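You operate a simulated robot arm through the tools that you are given. There is no shell and no other tool.

The job below is to be done with a simulated robot arm. You get a single attempt, and the scene is never put back.

TASK
Swap the video plugs into the dock ports of their own colour.

It is judged by the outcome, as a careful person would: the job done as asked, and still so three seconds after it is handed in. It fails if anything else is knocked over, pushed out of place, dropped, spilled or broken.

THE ROBOT
A 6-joint arm with a two-finger gripper, fixed in place. Base frame: the origin is at the foot of the arm, x ahead of it, y to its left, z up. Readings come in m, rad, newtons and seconds.
Its first joint turns from -2.897 to 2.897 rad. Payload 1.71 kg.
The TCP is the grasp point between the finger pads, 0.02 m short of the fingertips. In the tool frame z runs along the fingers and y along their closing line. The gripper opens to 0.096 m. The gripper's body begins 0.113 m behind the TCP.
Orientation is that of the tool frame in the base frame, as [roll, pitch, yaw] about the fixed x, y, z axes, in that order (R = Rz(yaw) Ry(pitch) Rx(roll)). With the fingers straight down and closing along the base's y, the tool's x points along the base's -x, its y along +y and its z along -z.

THE INTERFACE
- The arm moves only by the tool arm_command. Its arguments are lists of equal length, an entry for each row: "dp": the shift along the tool's x, y, z in m, a list of three; "turn": the turn, a rotation vector about the tool's x, y, z in rad, a list of three; "grip": the closure, from 0 (fully open) to 1 (shut). In form: {"dp": [[tx, ty, tz], ...], "turn": [[wx, wy, wz], ...], "grip": [grip, ...]}. A call has 1 to 20 rows; each row is the pose to reach, as a shift and turn from the pose commanded when the call began, along the tool's axes at that moment. Rows are played at 5 a second. More than 0.05 m and 0.15 rad between two rows, or a gripper value outside its range, and nothing of the call is played. A pose out of reach is approached as far as the arm can. The call stops where the force on the tool passes 40 N (or 10 N more than at its start, if that is more) or the arm is blocked; 0.2 s more then pass. The fingers move at their own pace (about 0.045 m/s each) and stop on an object; they squeeze with about 33 N. The grip force told is the motor's: it shows also when the fingers shut on nothing. Time passes only in rows, and 0.2 s behind the last, so rows that repeat a pose let the fingers close. It gives the time, the measured TCP pose, the force on the tool (base axes), the opening and the grip force at its end, in the units of the frame above (readings bear some noise), with the torque about the TCP (base axes, N m) and any sound that the robot's microphone picked up.
- Cameras (640 x 400 px; columns grow to the right, rows downward): "scene" is fixed at [0.0494, 0.4991, 1.46]; the picture's right is [-0.61, -0.79, 0.00], its down [-0.38, 0.30, -0.87] and it looks along [0.69, -0.53, -0.49] (base axes); focal length 350 px, centre (320, 200). "wrist" rides on the gripper at [0.066, 0.014, -0.145] in the tool frame; the picture's right is [-0.21, 0.98, 0.00], its down [-0.88, -0.18, -0.44] and it looks along [-0.43, -0.09, 0.90] (tool axes); focal length 275 px, centre (320, 200). There is no depth. A picture from a camera that has moved, and an enlarged one, comes with that camera's place and axes in the base frame and with its lens.
- get_image(camera): a new picture of that camera. No time passes.
- move_column(by): slides the trunk up (or, below 0, down) by that many m; the arm rides with it, the base frame stays. It gives what a move gives, with no picture.
- zoom(camera, box): a new picture of the part [left, top, right, bottom] of that camera's present view, enlarged. No time passes.
- close_job(): hands the job in; it is judged then, once.

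Places have to be worked out from the pictures, the camera data and where the tool is seen. Open the gripper and draw the arm clear of the work before you hand the job in, unless the task says otherwise.

The tools are called after "Emit:" as a command line: name --argument value ..., lists and objects as JSON in quotes. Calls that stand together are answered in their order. arm_command: Moves the arm, as the interface text tells. Its arguments: {"type":"object","properties":{"dp":{"type":"array","items":{"type":"array","items":{"type":"number"}}},"turn":{"type":"array","items":{"type":"array","items":{"type":"number"}}},"grip":{"type":"array","items":{"type":"number"}}},"required":["dp","turn","grip"]} The other tools are called the same way: move_column (by) slides the trunk up or down; get_image (camera) takes a picture; zoom (camera, box) takes an enlarged picture of a part of a camera's view; close_job () hands the job in.

At the start:

```text
time: 0.0
eef_pos: [0.5372, -0.1282, 0.9892]
ee_rot: [3.141, 0.0, 3.14]
force: [-0.5, -0.2, -0.2]
wrist_torque: [0.0, 0.01, -0.01]
width: 0.0959
finger_force: 0.1
trunk travel left (down, up): [-0.175, 0.215]
```

scene: 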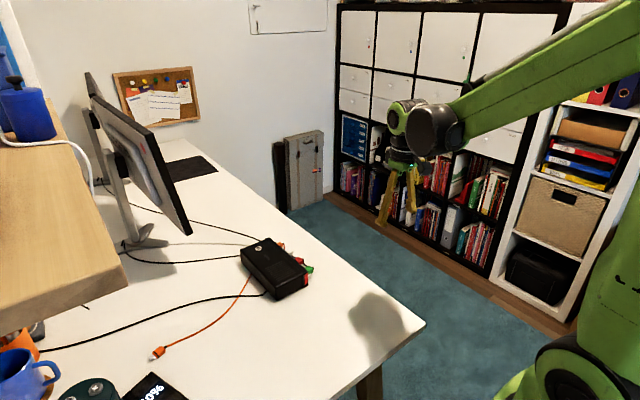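
wrist: 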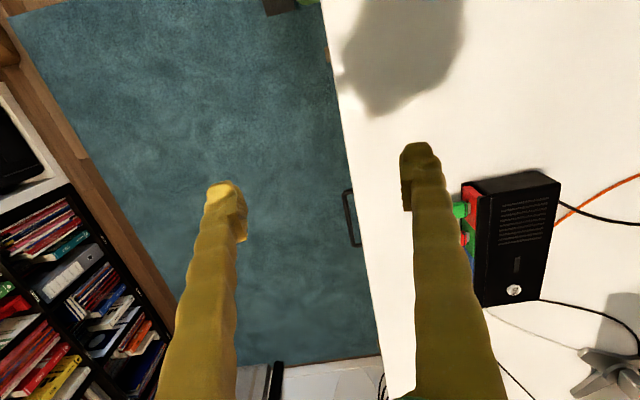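

The dock (black box) sits on the desk with coloured plugs on its right-hand side. I'll zoom in on it with both cameras to see plugs and ports.

Emit:
zoom --camera "scene" --box '[220, 220, 340, 310]'

Emit:
zoom --camera "wrist" --box '[400, 140, 600, 320]'

```text
4.44 times, centred on (280, 265) of scene
camera zoom: at [0.0494, 0.4991, 1.46], right [-0.61, -0.79, 0.0], down [-0.38, 0.3, -0.87], along [0.69, -0.53, -0.49], focal length 1554 px, centre (498, -89)
```

zoom: 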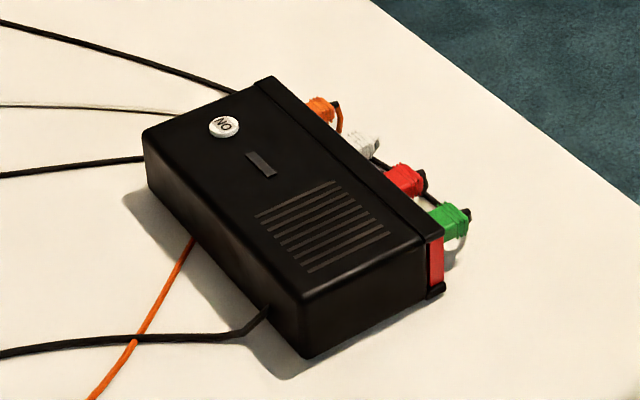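

```text
2.22 times, centred on (500, 230) of wrist
camera zoom: at [0.4715, -0.1143, 1.1358], right [0.21, 0.98, 0.0], down [0.88, -0.18, 0.44], along [0.43, -0.09, -0.9], focal length 612 px, centre (-80, 133)
```

zoom: 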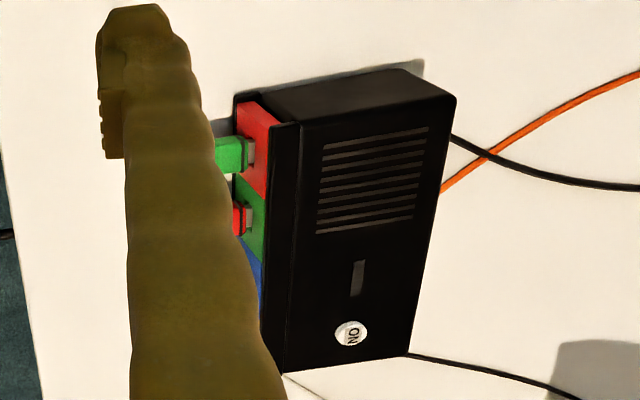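

From both views the dock lies about x 0.67–0.88, y 0.07–0.17, top z≈0.80, desk z≈0.75, with its port face looking toward −y. I'll turn the gripper 90° so the wrist camera looks toward +y at the port face, and move over in front of it, staying high.

Emit:
arm_command --dp '[[-0.018, 0, 0.0], [-0.036, 0, 0.0], [-0.055, 0, 0], [-0.073, 0, 0], [-0.091, 0, 0], [-0.109, 0, 0], [-0.127, 0, 0], [-0.145, 0, 0], [-0.164, 0, 0], [-0.182, 0, 0], [-0.2, 0, 0]]' --turn '[[0, 0, -0.1428], [0, 0, -0.2856], [0, 0, -0.4284], [0, 0, -0.5712], [0, 0, -0.714], [0, 0, -0.8568], [0, 0, -0.9996], [0, 0, -1.1424], [0, 0, -1.2852], [0, 0, -1.428], [0, 0, -1.5708]]' --grip '[0, 0, 0, 0, 0, 0, 0, 0, 0, 0, 0]'

```text
time: 2.4
eef_pos: [0.723, -0.1294, 1.0008]
ee_rot: [-3.128, -0.001, -1.57]
force: [-0.6, 1.5, -0.1]
wrist_torque: [0.06, -0.04, 0.0]
width: 0.0957
finger_force: 0.0
trunk travel left (down, up): [-0.175, 0.215]
```

The tool is turned as wished (yaw −1.57). I'll look with both cameras.

Emit:
get_image --camera "wrist"

Emit:
get_image --camera "scene"

```text
taken
camera wrist: at [0.707, -0.1939, 1.1465], right [-0.98, 0.2, -0.01], down [0.18, 0.88, 0.45], along [0.1, 0.44, -0.89], focal length 275 px, centre (320, 200)
```

wrist: 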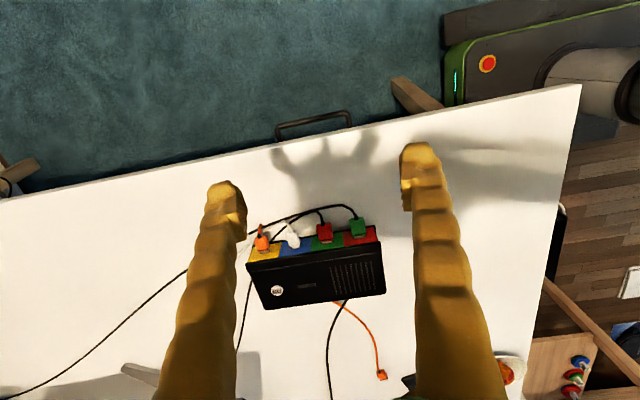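

```text
taken
```

scene: 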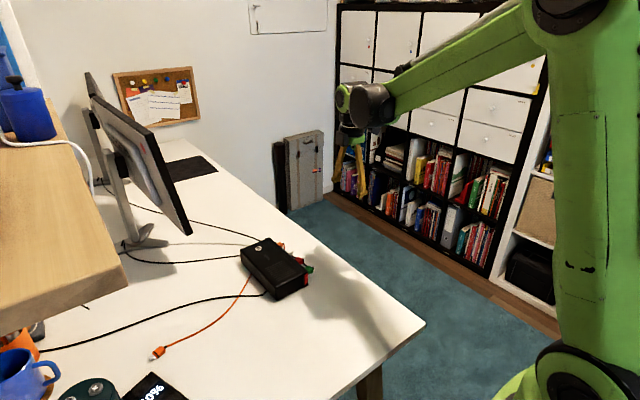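

The ports are visible: four coloured ports with four plugs. I'll zoom in.

Emit:
zoom --camera "wrist" --box '[230, 190, 400, 310]'

Emit:
zoom --camera "wrist" --box '[240, 195, 320, 255]'

Emit:
zoom --camera "wrist" --box '[300, 195, 390, 260]'

```text
3.33 times, centred on (315, 250) of wrist
camera zoom: at [0.707, -0.1939, 1.1465], right [-0.98, 0.2, -0.01], down [0.18, 0.88, 0.45], along [0.1, 0.44, -0.89], focal length 918 px, centre (337, 33)
```

zoom: 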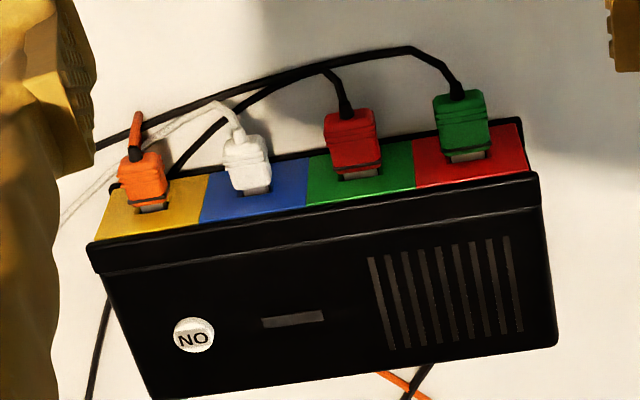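

```text
6.67 times, centred on (280, 225) of wrist
camera zoom: at [0.707, -0.1939, 1.1465], right [-0.98, 0.2, -0.01], down [0.18, 0.88, 0.45], along [0.1, 0.44, -0.89], focal length 1835 px, centre (587, 33)
```

zoom: 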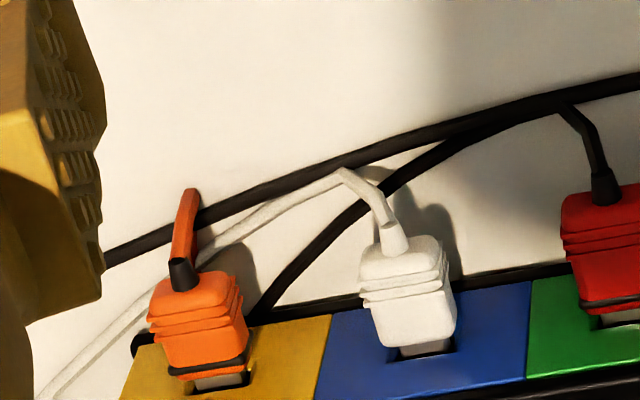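

```text
6.15 times, centred on (345, 228) of wrist
camera zoom: at [0.707, -0.1939, 1.1465], right [-0.98, 0.2, -0.01], down [0.18, 0.88, 0.45], along [0.1, 0.44, -0.89], focal length 1694 px, centre (166, 31)
```

zoom: 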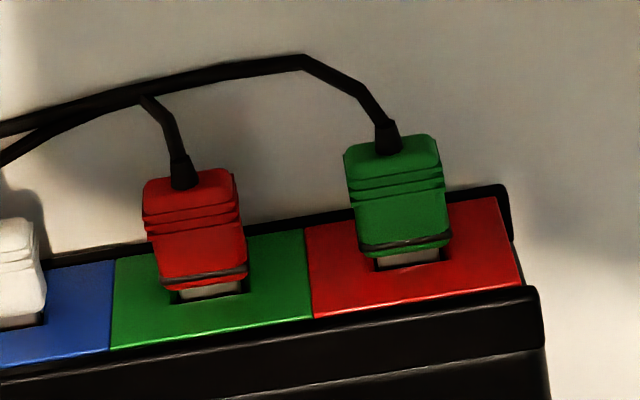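

The ports run red, green, blue and yellow from x≈0.70 upward, about 52 mm apart. The green plug sits in the red port and the red plug in the green port, while white and orange stay put. I'll let the arm settle to check reading noise before moving closer.

Emit:
arm_command --dp '[[0, 0, 0], [0, 0, 0]]' --turn '[[0, 0, 0], [0, 0, 0]]' --grip '[0.5, 0.5]'

```text
time: 3.0
eef_pos: [0.7234, -0.128, 1.0014]
ee_rot: [-3.128, 0.0, -1.571]
force: [-0.1, -0.1, 0.3]
wrist_torque: [0.01, 0.02, 0.0]
width: 0.0479
finger_force: 0.1
trunk travel left (down, up): [-0.175, 0.215]
```

Readings are stable to about 1 mm; there's a small 0.8° tilt and offset versus command, so I'll work from measured poses. Next I go above the green plug at about (0.70, 0.03, 0.89), correcting the tilt.

Emit:
arm_command --dp '[[-0.03, 0.005, 0.02], [-0.06, 0.01, 0.04], [-0.09, 0.015, 0.06], [-0.12, 0.02, 0.08], [-0.14, 0.025, 0.1], [-0.155, 0.026, 0.111], [-0.155, 0.026, 0.111]]' --turn '[[-0.003, 0, 0], [-0.006, 0, 0], [-0.009, 0, 0], [-0.0136, 0, 0], [-0.0136, 0, 0], [-0.0136, 0, 0], [-0.0136, 0, 0]]' --grip '[0.5, 0.5, 0.5, 0.5, 0.5, 0.5, 0.5]'

Emit:
get_image --camera "wrist"

Emit:
zoom --camera "scene" --box '[220, 200, 360, 305]'

```text
time: 4.6
eef_pos: [0.6979, 0.027, 0.8889]
ee_rot: [-3.141, 0.001, -1.571]
force: [0.5, 0.3, -0.1]
wrist_torque: [-0.04, 0.03, -0.02]
width: 0.0482
finger_force: 0.1
trunk travel left (down, up): [-0.175, 0.215]
```

```text
taken
camera wrist: at [0.6836, -0.038, 1.0343], right [-0.98, 0.21, 0.0], down [0.18, 0.88, 0.44], along [0.09, 0.43, -0.9], focal length 275 px, centre (320, 200)
```

wrist: 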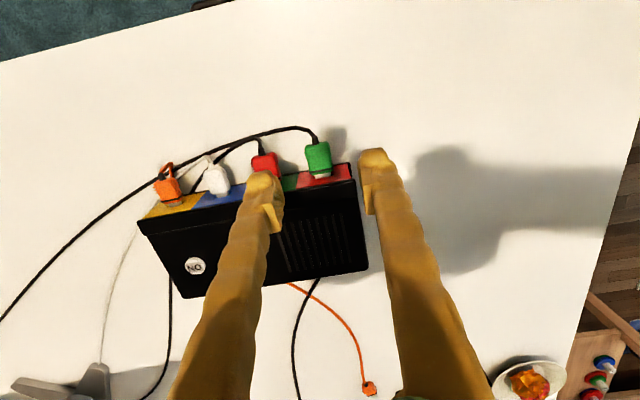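

```text
3.81 times, centred on (290, 252) of scene
camera zoom: at [0.0494, 0.4991, 1.46], right [-0.61, -0.79, 0.0], down [-0.38, 0.3, -0.87], along [0.69, -0.53, -0.49], focal length 1332 px, centre (434, 0)
```

zoom: 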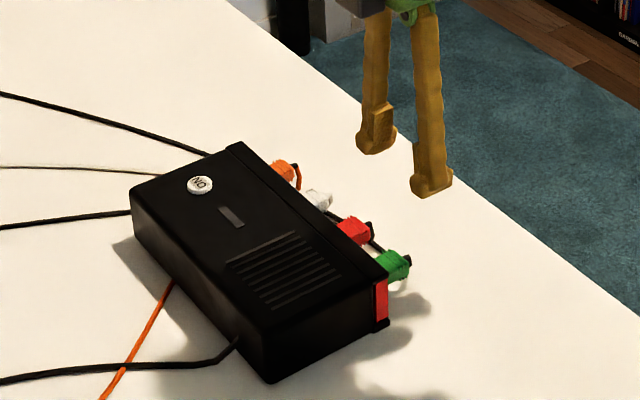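

Now above the green plug; I zoom in with the wrist camera to locate the plugs, the ports and the cables precisely.

Emit:
zoom --camera "wrist" --box '[230, 110, 390, 210]'

Emit:
zoom --camera "wrist" --box '[120, 110, 280, 210]'

```text
4.00 times, centred on (310, 160) of wrist
camera zoom: at [0.6836, -0.038, 1.0343], right [-0.98, 0.21, 0.0], down [0.18, 0.88, 0.44], along [0.09, 0.43, -0.9], focal length 1101 px, centre (360, 360)
```

zoom: 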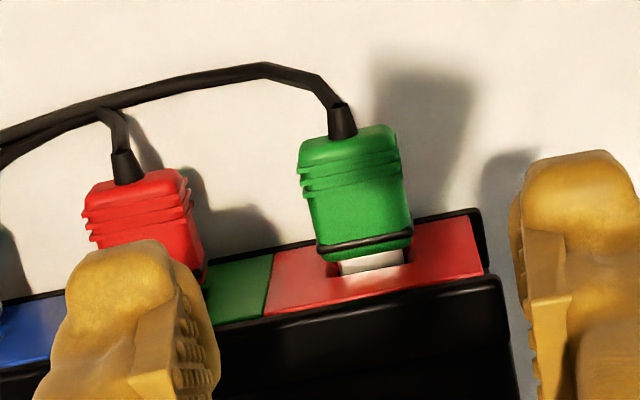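

```text
4.00 times, centred on (200, 160) of wrist
camera zoom: at [0.6836, -0.038, 1.0343], right [-0.98, 0.21, 0.0], down [0.18, 0.88, 0.44], along [0.09, 0.43, -0.9], focal length 1101 px, centre (800, 360)
```

zoom: 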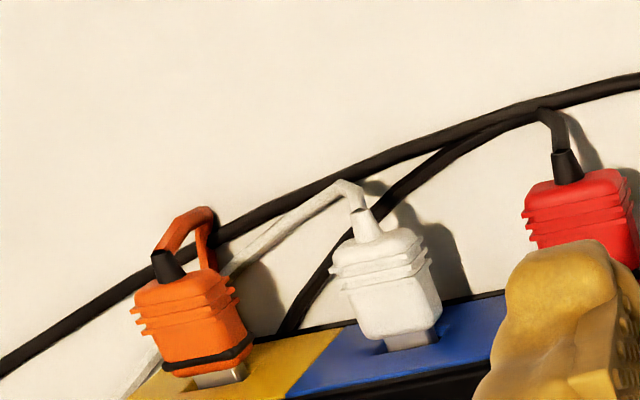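

Green plug centre is about x=0.701, y=0.037, z≈0.776 (22 mm wide); the red plug is about x=0.751; lips of the dock at y≈0.06. I narrow the fingers to ~36 mm and lower to z≈0.83 above the green plug, then check alignment.

Emit:
arm_command --dp '[[-0.005, -0.0015, 0.0], [-0.01, -0.003, 0.01], [-0.01, -0.003, 0.03], [-0.01, -0.003, 0.05], [-0.01, -0.003, 0.06], [-0.01, -0.003, 0.06]]' --turn '[[0, 0, 0], [0, 0, 0], [0, 0, 0], [0, 0, 0], [0, 0, 0], [0, 0, 0]]' --grip '[0.625, 0.625, 0.625, 0.625, 0.625, 0.625]'

Emit:
zoom --camera "wrist" --box '[220, 100, 420, 225]'

Emit:
zoom --camera "scene" --box '[260, 210, 360, 285]'

```text
time: 6.0
eef_pos: [0.7013, 0.0363, 0.828]
ee_rot: [-3.14, 0.0, -1.572]
force: [-0.2, 0.1, -0.2]
wrist_torque: [-0.01, 0.0, 0.0]
width: 0.036
finger_force: 0.1
trunk travel left (down, up): [-0.175, 0.215]
```

```text
3.20 times, centred on (320, 162) of wrist
camera zoom: at [0.6871, -0.029, 0.9745], right [-0.98, 0.21, 0.0], down [0.18, 0.88, 0.44], along [0.09, 0.44, -0.9], focal length 881 px, centre (320, 320)
```

zoom: 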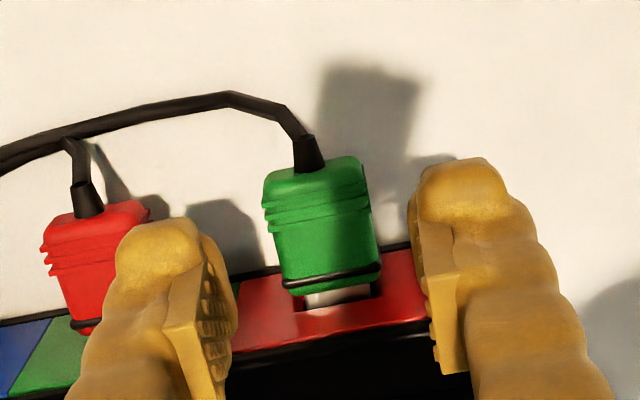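

```text
5.33 times, centred on (310, 248) of scene
camera zoom: at [0.0494, 0.4991, 1.46], right [-0.61, -0.79, 0.0], down [-0.38, 0.3, -0.87], along [0.69, -0.53, -0.49], focal length 1865 px, centre (373, -53)
```

zoom: 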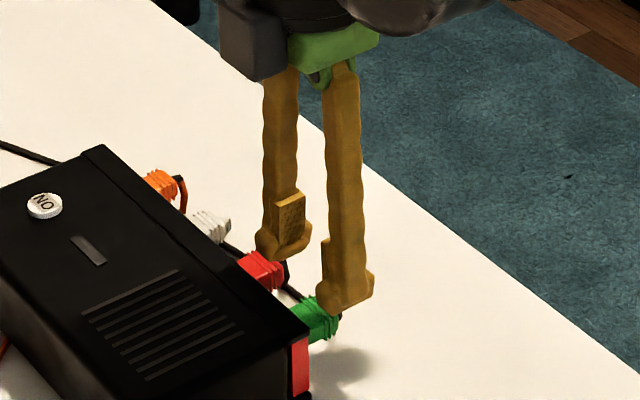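

Alignment is good: green plug centred at x≈0.701, y≈0.037, with fingers straddling it evenly. I'll lower to z≈0.785 and then close gently on the plug.

Emit:
arm_command --dp '[[0, 0, 0.01], [0, 0, 0.02], [0, 0, 0.03], [0, 0, 0.038], [0, 0, 0.043], [0, 0, 0.043]]' --turn '[[0, 0, 0], [0, 0, 0], [0, 0, 0], [0, 0, 0], [0, 0, 0], [0, 0, 0]]' --grip '[0.625, 0.625, 0.625, 0.625, 0.625, 0.625]'

Emit:
zoom --camera "wrist" --box '[220, 100, 420, 225]'

Emit:
zoom --camera "scene" --box '[260, 210, 360, 285]'

```text
time: 7.4
eef_pos: [0.7013, 0.0367, 0.7852]
ee_rot: [-3.14, 0.0, -1.57]
force: [-0.1, -0.1, 0.3]
wrist_torque: [-0.01, -0.03, -0.05]
width: 0.0359
finger_force: 0.0
trunk travel left (down, up): [-0.175, 0.215]
```

```text
3.20 times, centred on (320, 162) of wrist
camera zoom: at [0.6871, -0.029, 0.9313], right [-0.98, 0.21, 0.0], down [0.18, 0.88, 0.44], along [0.09, 0.44, -0.9], focal length 881 px, centre (320, 320)
```

zoom: 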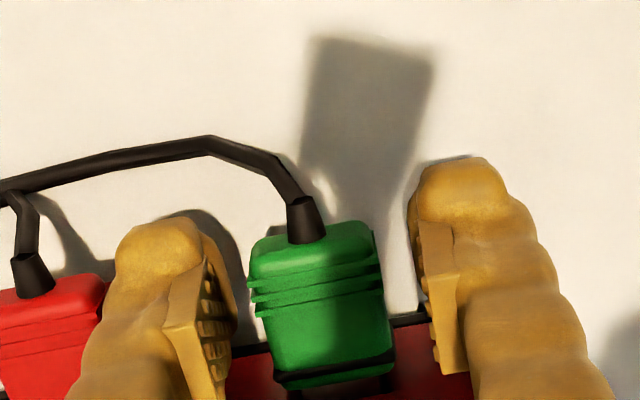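

```text
5.33 times, centred on (310, 248) of scene
camera zoom: at [0.0494, 0.4991, 1.46], right [-0.61, -0.79, 0.0], down [-0.38, 0.3, -0.87], along [0.69, -0.53, -0.49], focal length 1865 px, centre (373, -53)
```

zoom: 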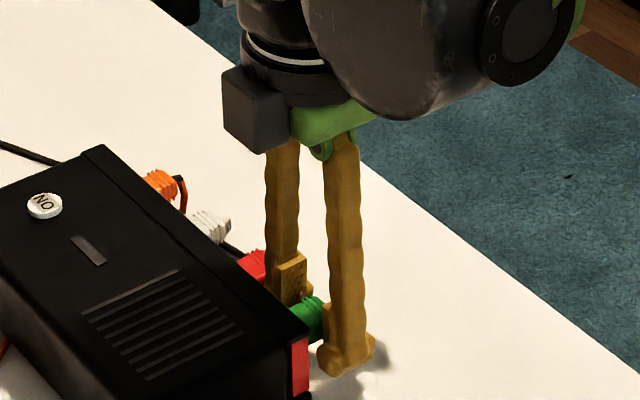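

Fingers straddle the green plug with the plug top at TCP height. Now I close the gripper on it.

Emit:
arm_command --dp '[[0, 0, 0], [0, 0, 0], [0, 0, 0], [0, 0, 0]]' --turn '[[0, 0, 0], [0, 0, 0], [0, 0, 0], [0, 0, 0]]' --grip '[0.75, 1, 1, 1]'

Emit:
zoom --camera "wrist" --box '[220, 100, 420, 225]'

```text
time: 8.4
eef_pos: [0.7017, 0.0356, 0.7859]
ee_rot: [3.14, -0.001, -1.571]
force: [5.0, 0.7, -0.7]
wrist_torque: [-0.01, -0.04, -0.02]
width: 0.0203
finger_force: 32.9
trunk travel left (down, up): [-0.175, 0.215]
```

```text
3.20 times, centred on (320, 162) of wrist
camera zoom: at [0.6873, -0.029, 0.9314], right [-0.98, 0.21, 0.0], down [0.18, 0.88, 0.44], along [0.09, 0.44, -0.9], focal length 881 px, centre (320, 320)
```

zoom: 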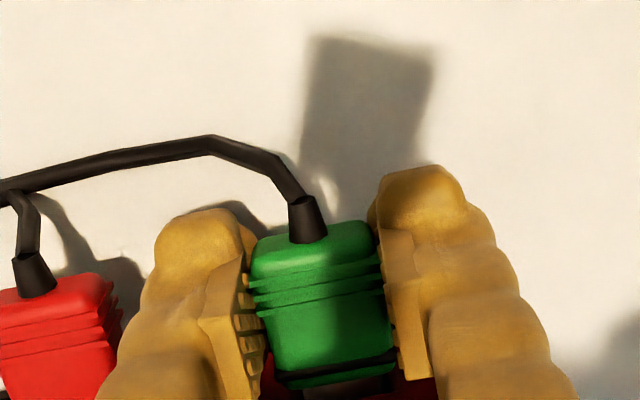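

Gripped: width 20.3 mm, 33 N. I now pull the plug straight out along −y, about 35 mm, in small steps.

Emit:
arm_command --dp '[[0.003, 0, 0], [0.006, 0, 0], [0.01, 0, 0], [0.015, 0, 0], [0.02, 0, 0], [0.025, 0, 0], [0.03, 0, 0], [0.035, 0, 0], [0.035, 0, 0]]' --turn '[[0, 0, 0], [0, 0, 0], [0, 0, 0], [0, 0, 0], [0, 0, 0], [0, 0, 0], [0, 0, 0], [0, 0, 0], [0, 0, 0]]' --grip '[1, 1, 1, 1, 1, 1, 1, 1, 1]'

Emit:
get_image --camera "wrist"

Emit:
zoom --camera "scene" --box '[220, 200, 360, 305]'

```text
time: 10.4
eef_pos: [0.7019, 0.003, 0.787]
ee_rot: [-3.141, -0.001, -1.571]
force: [0.2, -0.7, 0.2]
wrist_torque: [-0.02, 0.04, -0.02]
width: 0.0205
finger_force: 32.7
trunk travel left (down, up): [-0.175, 0.215]
```

```text
taken
camera wrist: at [0.6872, -0.0638, 0.9313], right [-0.98, 0.21, 0.0], down [0.18, 0.88, 0.44], along [0.09, 0.44, -0.9], focal length 275 px, centre (320, 200)
```

wrist: 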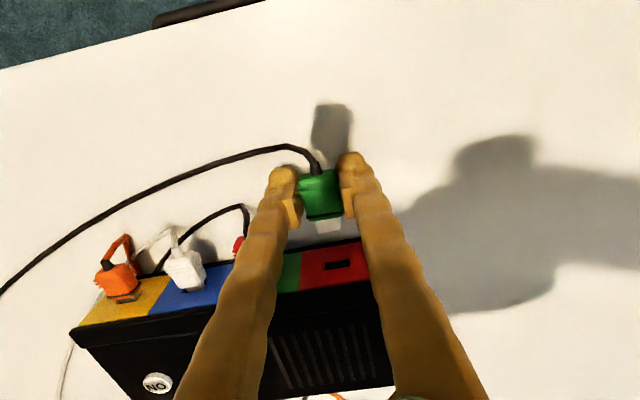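

```text
3.81 times, centred on (290, 252) of scene
camera zoom: at [0.0494, 0.4991, 1.46], right [-0.61, -0.79, 0.0], down [-0.38, 0.3, -0.87], along [0.69, -0.53, -0.49], focal length 1332 px, centre (434, 0)
```

zoom: 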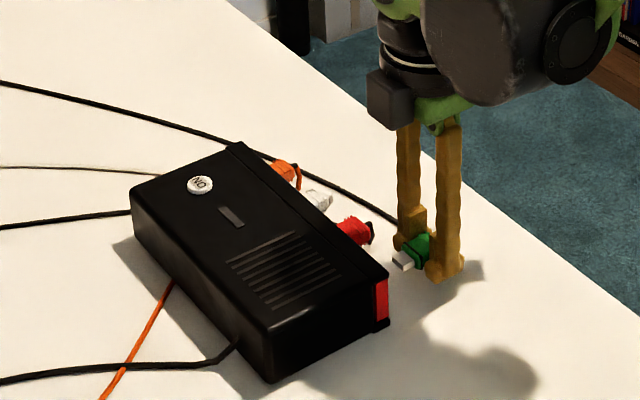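

The green plug is out freely, and the empty red port slot is visible. I'll zoom in to measure the slot and plug geometry.

Emit:
zoom --camera "wrist" --box '[260, 150, 400, 300]'

Emit:
zoom --camera "wrist" --box '[290, 230, 380, 290]'

Emit:
zoom --camera "scene" --box '[285, 235, 345, 280]'

```text
2.67 times, centred on (330, 225) of wrist
camera zoom: at [0.6872, -0.0638, 0.9313], right [-0.98, 0.21, 0.0], down [0.18, 0.88, 0.44], along [0.09, 0.44, -0.9], focal length 734 px, centre (293, 133)
```

zoom: 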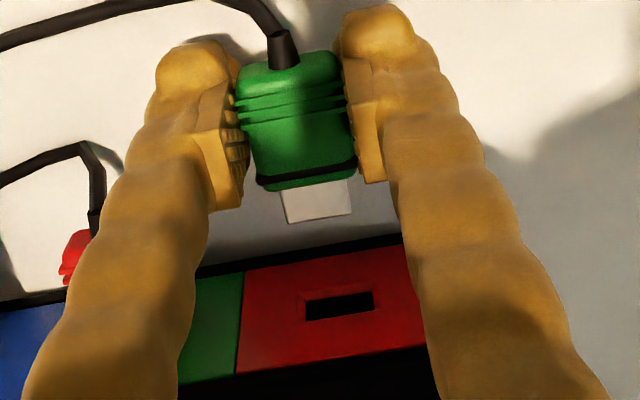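

```text
6.67 times, centred on (335, 260) of wrist
camera zoom: at [0.6872, -0.0638, 0.9313], right [-0.98, 0.21, 0.0], down [0.18, 0.88, 0.44], along [0.09, 0.44, -0.9], focal length 1835 px, centre (220, -200)
```

zoom: 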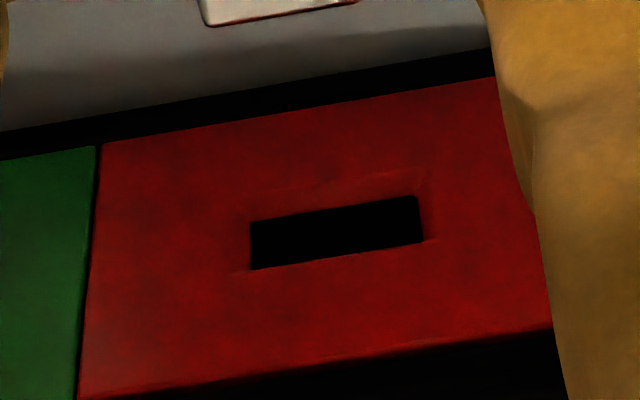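

```text
8.89 times, centred on (315, 258) of scene
camera zoom: at [0.0494, 0.4991, 1.46], right [-0.61, -0.79, 0.0], down [-0.38, 0.3, -0.87], along [0.69, -0.53, -0.49], focal length 3108 px, centre (364, -311)
```

zoom: 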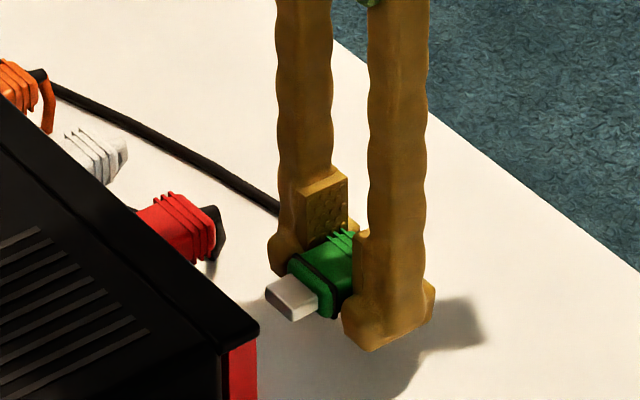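

The slot is at x≈0.701, matching the grip position, and I noted the seated pose as TCP≈(0.7017, 0.036, 0.786). I'll move the green plug sideways to x≈0.632 (clear of the red port) and lower it gently toward the desk.

Emit:
arm_command --dp '[[0, 0.01, 0], [0, 0.02, 0], [0, 0.03, 0], [0, 0.04, 0], [0, 0.05, 0], [0, 0.06, 0], [0, 0.07, 0], [0, 0.07, 0]]' --turn '[[0, 0, 0], [0, 0, 0], [0, 0, 0], [0, 0, 0], [0, 0, 0], [0, 0, 0], [0, 0, 0], [0, 0, 0]]' --grip '[1, 1, 1, 1, 1, 1, 1, 1]'

Emit:
get_image --camera "wrist"

Emit:
zoom --camera "scene" --box '[260, 210, 380, 300]'

```text
time: 12.2
eef_pos: [0.6316, 0.0014, 0.784]
ee_rot: [3.141, -0.002, -1.569]
force: [-0.7, -0.5, -0.2]
wrist_torque: [0.01, -0.02, 0.01]
width: 0.0204
finger_force: 32.5
trunk travel left (down, up): [-0.175, 0.215]
```

```text
taken
camera wrist: at [0.6168, -0.0636, 0.9314], right [-0.98, 0.21, 0.0], down [0.18, 0.88, 0.44], along [0.09, 0.44, -0.9], focal length 275 px, centre (320, 200)
```

wrist: 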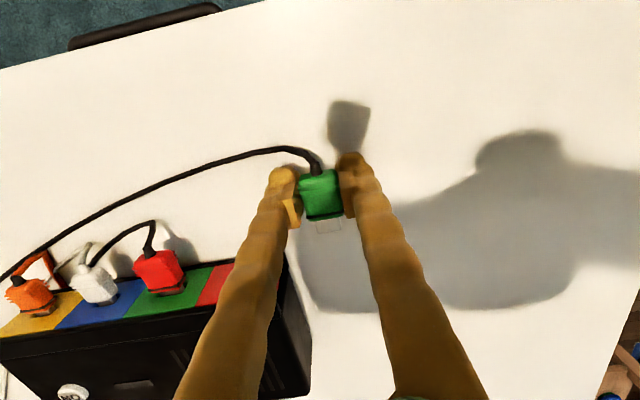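

```text
4.44 times, centred on (320, 255) of scene
camera zoom: at [0.0494, 0.4991, 1.46], right [-0.61, -0.79, 0.0], down [-0.38, 0.3, -0.87], along [0.69, -0.53, -0.49], focal length 1554 px, centre (320, -44)
```

zoom: 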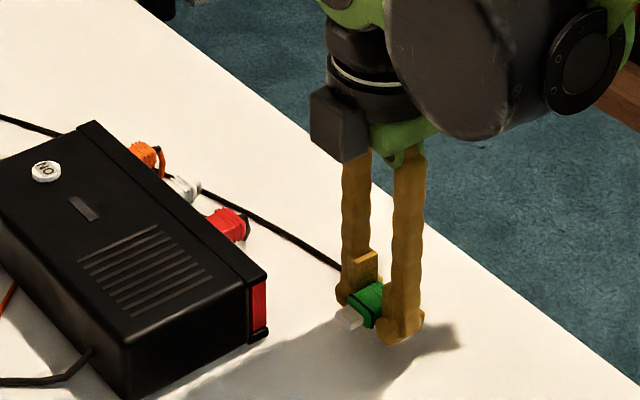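

The plug is held clear at (0.632, 0.001). Now I lower in small steps toward the desk watching the force.

Emit:
arm_command --dp '[[0, 0, 0.003], [0, 0, 0.006], [0, 0, 0.008], [0, 0, 0.01], [0, 0, 0.01]]' --turn '[[0, 0, 0], [0, 0, 0], [0, 0, 0], [0, 0, 0], [0, 0, 0]]' --grip '[1, 1, 1, 1, 1]'

Emit:
zoom --camera "scene" --box '[320, 250, 370, 290]'

```text
time: 13.4
eef_pos: [0.6316, 0.0014, 0.7757]
ee_rot: [3.14, 0.001, -1.571]
force: [-0.2, 0.5, 0.5]
wrist_torque: [-0.01, 0.0, -0.01]
width: 0.0203
finger_force: 33.2
trunk travel left (down, up): [-0.175, 0.215]
```

```text
10.00 times, centred on (345, 270) of scene
camera zoom: at [0.0494, 0.4991, 1.46], right [-0.61, -0.79, 0.0], down [-0.38, 0.3, -0.87], along [0.69, -0.53, -0.49], focal length 3496 px, centre (70, -500)
```

zoom: 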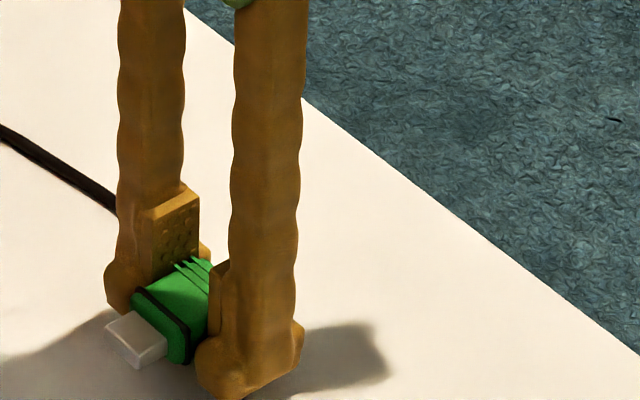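

No contact yet at z=0.7757; I continue lowering by 1–2 mm steps.

Emit:
arm_command --dp '[[0, 0, 0.0015], [0, 0, 0.003], [0, 0, 0.003]]' --turn '[[0, 0, 0], [0, 0, 0], [0, 0, 0]]' --grip '[1, 1, 1]'

Emit:
zoom --camera "scene" --box '[320, 250, 370, 290]'

```text
time: 14.2
eef_pos: [0.6316, 0.0018, 0.7718]
ee_rot: [3.141, 0.0, -1.57]
force: [-0.1, 0.5, -0.7]
wrist_torque: [0.0, 0.0, -0.02]
width: 0.0201
finger_force: 32.7
trunk travel left (down, up): [-0.175, 0.215]
```

```text
10.00 times, centred on (345, 270) of scene
camera zoom: at [0.0494, 0.4991, 1.46], right [-0.61, -0.79, 0.0], down [-0.38, 0.3, -0.87], along [0.69, -0.53, -0.49], focal length 3496 px, centre (70, -500)
```

zoom: 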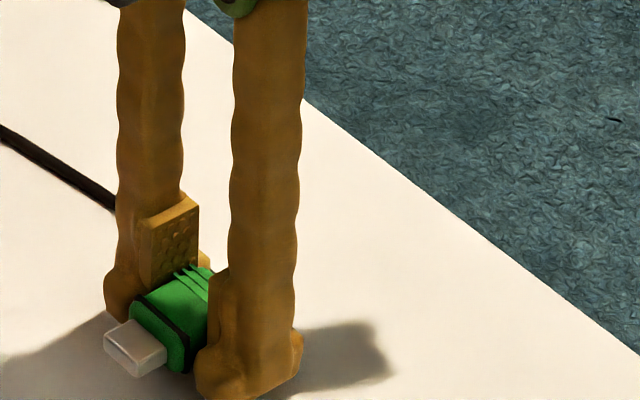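

Still no contact (fingertips ≈0.752). Another 3 mm in 1 mm steps.

Emit:
arm_command --dp '[[0, 0, 0.001], [0, 0, 0.002], [0, 0, 0.003], [0, 0, 0.003]]' --turn '[[0, 0, 0], [0, 0, 0], [0, 0, 0], [0, 0, 0]]' --grip '[1, 1, 1, 1]'

Emit:
zoom --camera "scene" --box '[320, 250, 370, 290]'

```text
time: 15.2
eef_pos: [0.6317, 0.0009, 0.7702]
ee_rot: [3.141, -0.001, -1.569]
force: [0.0, -0.7, 0.6]
wrist_torque: [-0.03, 0.02, 0.02]
width: 0.0205
finger_force: 33.2
trunk travel left (down, up): [-0.175, 0.215]
```

```text
10.00 times, centred on (345, 270) of scene
camera zoom: at [0.0494, 0.4991, 1.46], right [-0.61, -0.79, 0.0], down [-0.38, 0.3, -0.87], along [0.69, -0.53, -0.49], focal length 3496 px, centre (70, -500)
```

zoom: 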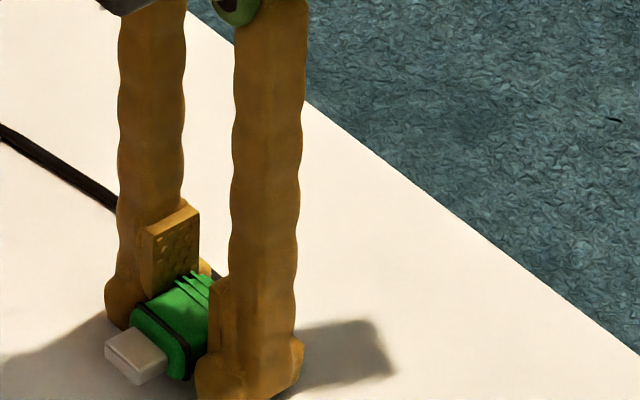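

Still free; continuing another 4 mm in 1 mm steps.

Emit:
arm_command --dp '[[0, 0, 0.001], [0, 0, 0.002], [0, 0, 0.003], [0, 0, 0.004], [0, 0, 0.004]]' --turn '[[0, 0, 0], [0, 0, 0], [0, 0, 0], [0, 0, 0], [0, 0, 0]]' --grip '[1, 1, 1, 1, 1]'

Emit:
zoom --camera "scene" --box '[320, 250, 370, 290]'

```text
time: 15.9
eef_pos: [0.6185, 0.0015, 0.7784]
ee_rot: [-3.125, 0.0, -1.571]
force: [-1.6, -0.9, 0.6]
wrist_torque: [-0.01, -0.08, 0.01]
width: 0.0205
finger_force: 33.3
trunk travel left (down, up): [-0.175, 0.215]
stopped in row 3: the force on the tool passed its limit at 45 N (the readings are from after the stop); the commanded pose is now the measured one
```

```text
10.00 times, centred on (345, 270) of scene
camera zoom: at [0.0494, 0.4991, 1.46], right [-0.61, -0.79, 0.0], down [-0.38, 0.3, -0.87], along [0.69, -0.53, -0.49], focal length 3496 px, centre (70, -500)
```

zoom: 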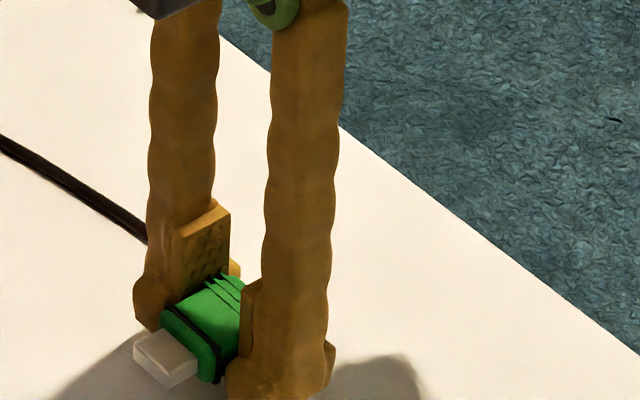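

The fingertips touched the desk (contact at TCP z≈0.769, desk ≈0.749), and the arm stopped and sprang up to z=0.778, plug still held. I'll level the tilt, go down to about z≈0.772, and then release.

Emit:
arm_command --dp '[[0, 0, 0], [0, 0, 0.002], [0, 0, 0.004], [0, 0, 0.004]]' --turn '[[-0.008, 0, 0], [-0.016, 0, 0], [-0.016, 0, 0], [-0.016, 0, 0]]' --grip '[1, 1, 1, 1]'

```text
time: 16.9
eef_pos: [0.6203, 0.0012, 0.7735]
ee_rot: [-3.141, -0.001, -1.571]
force: [0.9, 0.4, 0.6]
wrist_torque: [0.01, -0.01, 0.0]
width: 0.0206
finger_force: 33.1
trunk travel left (down, up): [-0.175, 0.215]
```

Level again at z≈0.7735. I lower 2 mm more and open the fingers to ~40 mm to set the plug down.

Emit:
arm_command --dp '[[0, 0, 0.001], [0, 0, 0.002], [0, 0, 0.002], [0, 0, 0.002], [0, 0, 0.002]]' --turn '[[0, 0, 0], [0, 0, 0], [0, 0, 0], [0, 0, 0], [0, 0, 0]]' --grip '[1, 1, 0.75, 0.6, 0.58]'

Emit:
get_image --camera "wrist"

Emit:
zoom --camera "scene" --box '[320, 250, 370, 290]'

```text
time: 18.1
eef_pos: [0.621, 0.0019, 0.7712]
ee_rot: [-3.142, -0.001, -1.569]
force: [-0.1, -0.7, 0.4]
wrist_torque: [-0.01, 0.01, -0.01]
width: 0.0401
finger_force: 0.1
trunk travel left (down, up): [-0.175, 0.215]
```

```text
taken
camera wrist: at [0.6065, -0.064, 0.9169], right [-0.98, 0.21, 0.0], down [0.18, 0.88, 0.44], along [0.09, 0.43, -0.9], focal length 275 px, centre (320, 200)
```

wrist: 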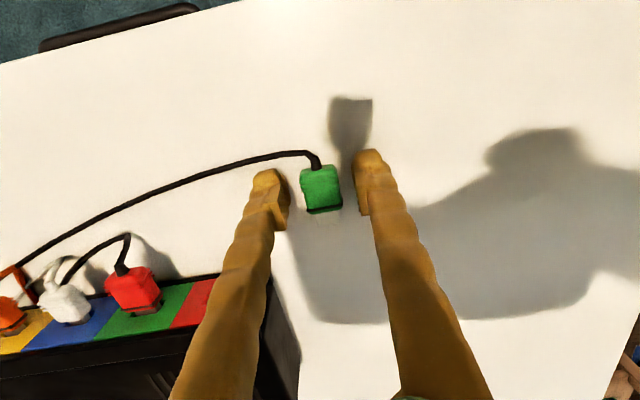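

```text
10.00 times, centred on (345, 270) of scene
camera zoom: at [0.0494, 0.4991, 1.46], right [-0.61, -0.79, 0.0], down [-0.38, 0.3, -0.87], along [0.69, -0.53, -0.49], focal length 3496 px, centre (70, -500)
```

zoom: 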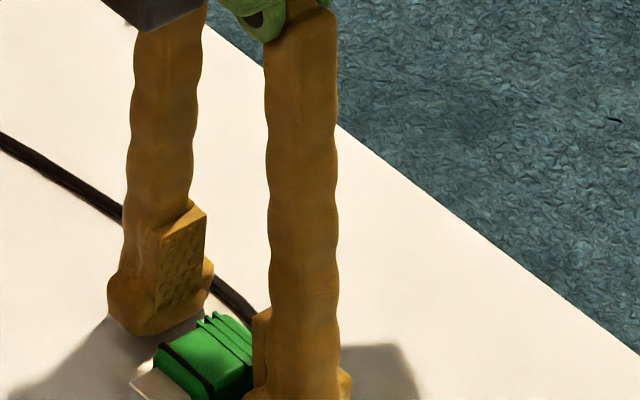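

The green plug rests on the desk. I'll raise the gripper straight up to z≈0.86 and look at how the plug lies.

Emit:
arm_command --dp '[[0, 0, -0.01], [0, 0, -0.03], [0, 0, -0.05], [0, 0, -0.07], [0, 0, -0.09], [0, 0, -0.09]]' --turn '[[0, 0, 0], [0, 0, 0], [0, 0, 0], [0, 0, 0], [0, 0, 0], [0, 0, 0]]' --grip '[0.58, 0.58, 0.58, 0.58, 0.58, 0.6]'

Emit:
get_image --camera "wrist"

Emit:
zoom --camera "wrist" --box '[270, 100, 370, 200]'

Emit:
zoom --camera "scene" --box '[260, 215, 360, 295]'

```text
time: 19.5
eef_pos: [0.6207, 0.0009, 0.8616]
ee_rot: [3.141, 0.0, -1.571]
force: [-0.1, 0.1, 0.9]
wrist_torque: [-0.04, -0.03, 0.0]
width: 0.0381
finger_force: 0.0
trunk travel left (down, up): [-0.175, 0.215]
```

```text
taken
camera wrist: at [0.6062, -0.0639, 1.0072], right [-0.98, 0.21, 0.0], down [0.18, 0.88, 0.44], along [0.09, 0.43, -0.9], focal length 275 px, centre (320, 200)
```

wrist: 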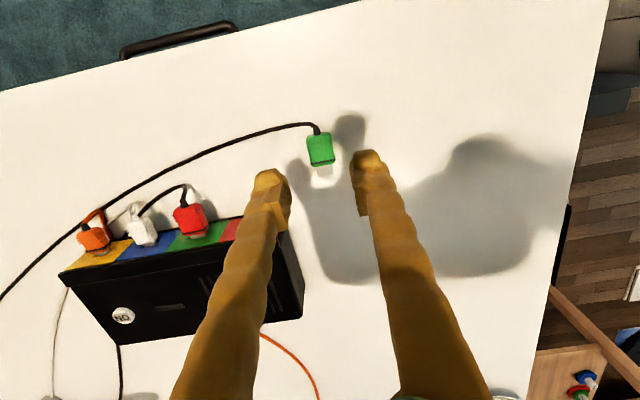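

```text
4.00 times, centred on (320, 150) of wrist
camera zoom: at [0.6062, -0.0639, 1.0072], right [-0.98, 0.21, 0.0], down [0.18, 0.88, 0.44], along [0.09, 0.43, -0.9], focal length 1101 px, centre (320, 400)
```

zoom: 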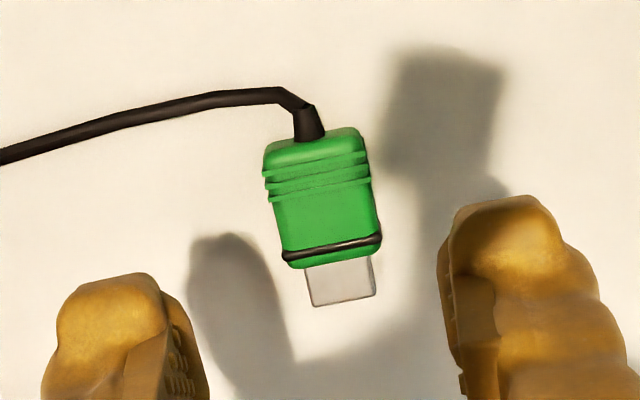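

```text
5.00 times, centred on (310, 255) of scene
camera zoom: at [0.0494, 0.4991, 1.46], right [-0.61, -0.79, 0.0], down [-0.38, 0.3, -0.87], along [0.69, -0.53, -0.49], focal length 1748 px, centre (370, -75)
```

zoom: 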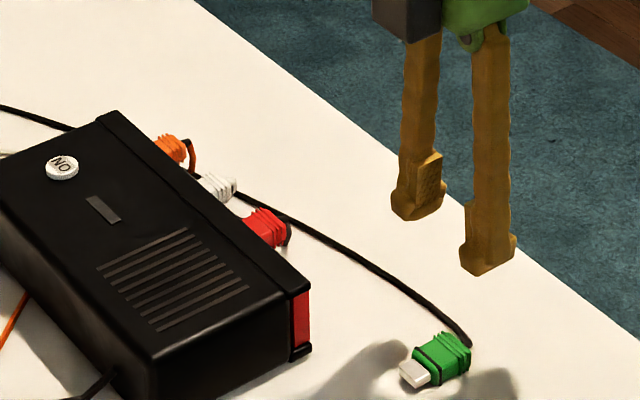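

The green plug lies flat and well aligned on the desk at about (0.62, 0.0). Now I move over above the red plug (x≈0.752, y≈0.037) staying at z≈0.86.

Emit:
arm_command --dp '[[0.0, -0.02, 0], [-0.0, -0.045, 0], [-0.01, -0.07, 0], [-0.02, -0.095, 0], [-0.03, -0.12, 0], [-0.0355, -0.131, 0], [-0.0355, -0.131, 0]]' --turn '[[0, 0, 0], [0, 0, 0], [0, 0, 0], [0, 0, 0], [0, 0, 0], [0, 0, 0], [0, 0, 0]]' --grip '[0.625, 0.625, 0.625, 0.625, 0.625, 0.625, 0.625]'

Emit:
zoom --camera "wrist" --box '[220, 80, 420, 205]'

Emit:
get_image --camera "wrist"

```text
time: 21.1
eef_pos: [0.7517, 0.0371, 0.8614]
ee_rot: [3.141, 0.0, -1.571]
force: [-0.6, 0.5, -0.1]
wrist_torque: [0.0, 0.02, 0.01]
width: 0.036
finger_force: 0.0
trunk travel left (down, up): [-0.175, 0.215]
```

```text
3.20 times, centred on (320, 142) of wrist
camera zoom: at [0.7376, -0.0283, 1.0073], right [-0.98, 0.21, 0.0], down [0.18, 0.88, 0.44], along [0.09, 0.43, -0.9], focal length 881 px, centre (320, 384)
```

zoom: 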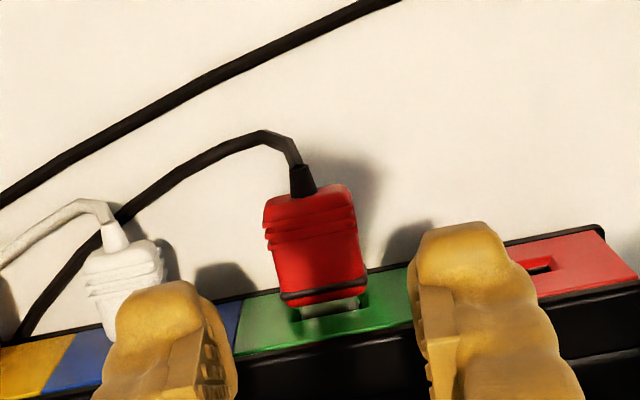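

```text
taken
camera wrist: at [0.7376, -0.0283, 1.0073], right [-0.98, 0.21, 0.0], down [0.18, 0.88, 0.44], along [0.09, 0.43, -0.9], focal length 275 px, centre (320, 200)
```

wrist: 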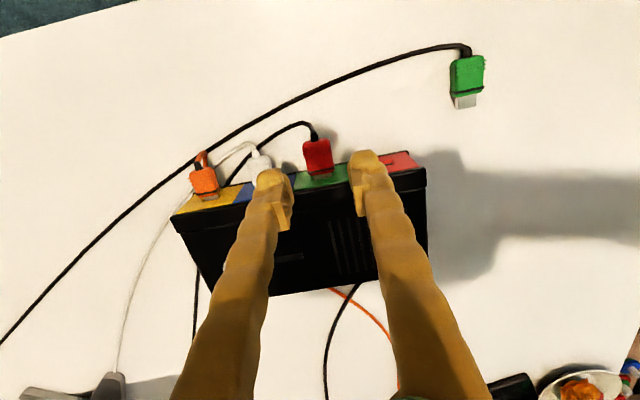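

Red plug is at x≈0.753, y≈0.037. I shift 1.5 mm and lower to z≈0.786 around it, fingers at 36 mm.

Emit:
arm_command --dp '[[0, -0.0015, 0.01], [0, -0.0015, 0.03], [0, -0.0015, 0.045], [0, -0.0015, 0.06], [0, -0.0015, 0.07], [0, -0.0015, 0.0755], [0, -0.0015, 0.0755]]' --turn '[[0, 0, 0], [0, 0, 0], [0, 0, 0], [0, 0, 0], [0, 0, 0], [0, 0, 0], [0, 0, 0]]' --grip '[0.625, 0.625, 0.625, 0.625, 0.625, 0.625, 0.625]'

Emit:
zoom --camera "wrist" --box '[220, 100, 420, 225]'

```text
time: 22.7
eef_pos: [0.753, 0.0369, 0.7862]
ee_rot: [3.141, 0.001, -1.57]
force: [0.6, -0.6, -0.4]
wrist_torque: [0.0, 0.02, 0.01]
width: 0.0359
finger_force: 0.0
trunk travel left (down, up): [-0.175, 0.215]
```

```text
3.20 times, centred on (320, 162) of wrist
camera zoom: at [0.7391, -0.0284, 0.9315], right [-0.98, 0.21, 0.0], down [0.18, 0.88, 0.44], along [0.09, 0.43, -0.9], focal length 881 px, centre (320, 320)
```

zoom: 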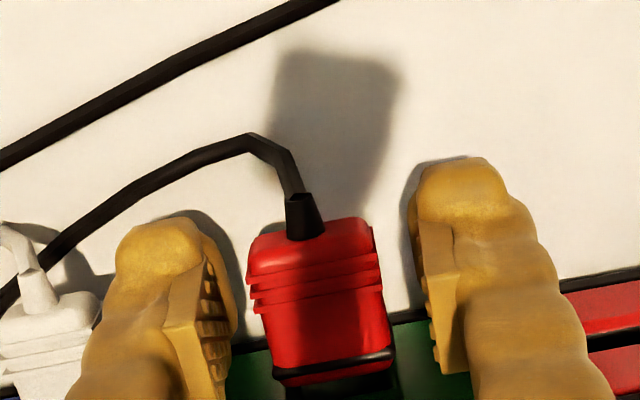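

Same relative pose as with the green plug. Closing on the red plug now.

Emit:
arm_command --dp '[[0, 0, 0], [0, 0, 0], [0, 0, 0], [0, 0, 0]]' --turn '[[0, 0, 0], [0, 0, 0], [0, 0, 0], [0, 0, 0]]' --grip '[0.75, 1, 1, 1]'

Emit:
zoom --camera "wrist" --box '[220, 100, 420, 225]'

```text
time: 23.7
eef_pos: [0.7529, 0.0382, 0.7858]
ee_rot: [3.14, 0.001, -1.569]
force: [5.9, 0.2, 0.0]
wrist_torque: [0.01, -0.07, -0.02]
width: 0.0207
finger_force: 33.2
trunk travel left (down, up): [-0.175, 0.215]
```

```text
3.20 times, centred on (320, 162) of wrist
camera zoom: at [0.7394, -0.0284, 0.9315], right [-0.98, 0.21, 0.0], down [0.18, 0.88, 0.44], along [0.09, 0.43, -0.9], focal length 881 px, centre (320, 320)
```

zoom: 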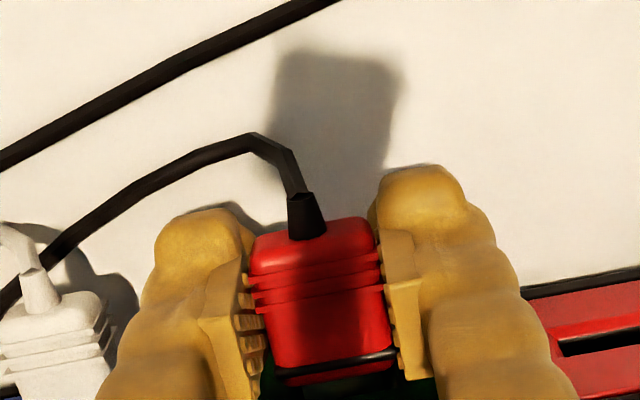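

Gripped (20.7 mm, 33 N) with pitch between plugs ≈52.1 mm. I pull the red plug straight out ~24 mm.

Emit:
arm_command --dp '[[0.003, 0, 0], [0.006, 0, 0], [0.01, 0, 0], [0.014, 0, 0], [0.018, 0, 0], [0.022, 0, 0], [0.024, 0, 0], [0.024, 0, 0]]' --turn '[[0, 0, 0], [0, 0, 0], [0, 0, 0], [0, 0, 0], [0, 0, 0], [0, 0, 0], [0, 0, 0], [0, 0, 0]]' --grip '[1, 1, 1, 1, 1, 1, 1, 1]'

Emit:
get_image --camera "wrist"

Emit:
zoom --camera "wrist" --box '[240, 150, 400, 260]'

Emit:
zoom --camera "scene" --box '[260, 215, 360, 295]'

```text
time: 25.5
eef_pos: [0.754, 0.0125, 0.7856]
ee_rot: [-3.14, 0.0, -1.57]
force: [-0.4, 0.4, 0.7]
wrist_torque: [-0.02, -0.02, 0.0]
width: 0.0203
finger_force: 32.7
trunk travel left (down, up): [-0.175, 0.215]
```

```text
taken
camera wrist: at [0.7391, -0.0526, 0.9313], right [-0.98, 0.21, 0.0], down [0.18, 0.88, 0.44], along [0.09, 0.43, -0.9], focal length 275 px, centre (320, 200)
```

wrist: 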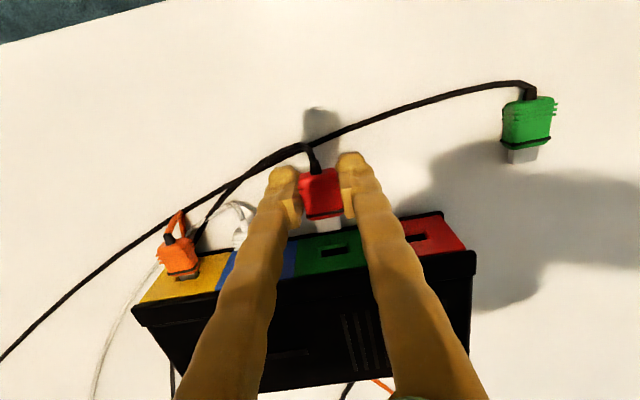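

```text
3.64 times, centred on (320, 205) of wrist
camera zoom: at [0.7391, -0.0526, 0.9313], right [-0.98, 0.21, 0.0], down [0.18, 0.88, 0.44], along [0.09, 0.43, -0.9], focal length 1001 px, centre (320, 182)
```

zoom: 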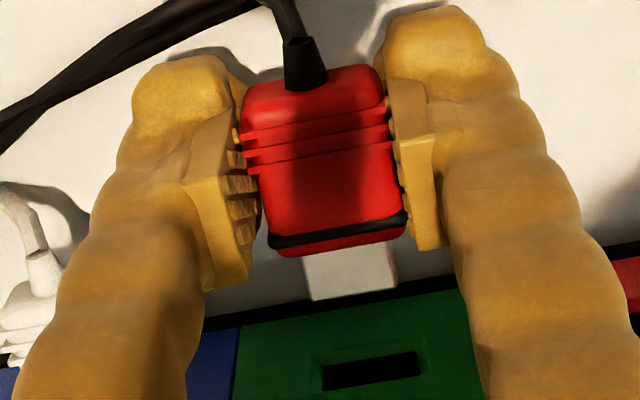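

```text
5.00 times, centred on (310, 255) of scene
camera zoom: at [0.0494, 0.4991, 1.46], right [-0.61, -0.79, 0.0], down [-0.38, 0.3, -0.87], along [0.69, -0.53, -0.49], focal length 1748 px, centre (370, -75)
```

zoom: 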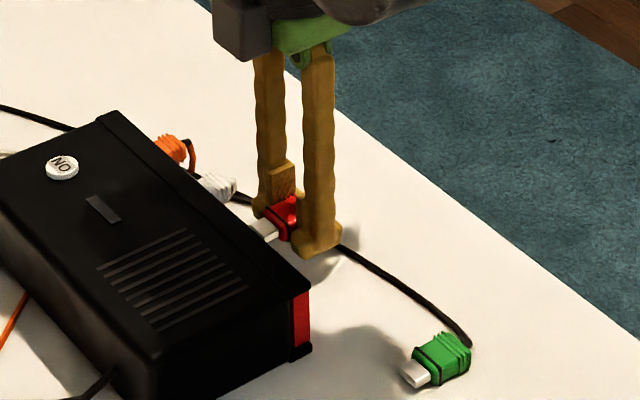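

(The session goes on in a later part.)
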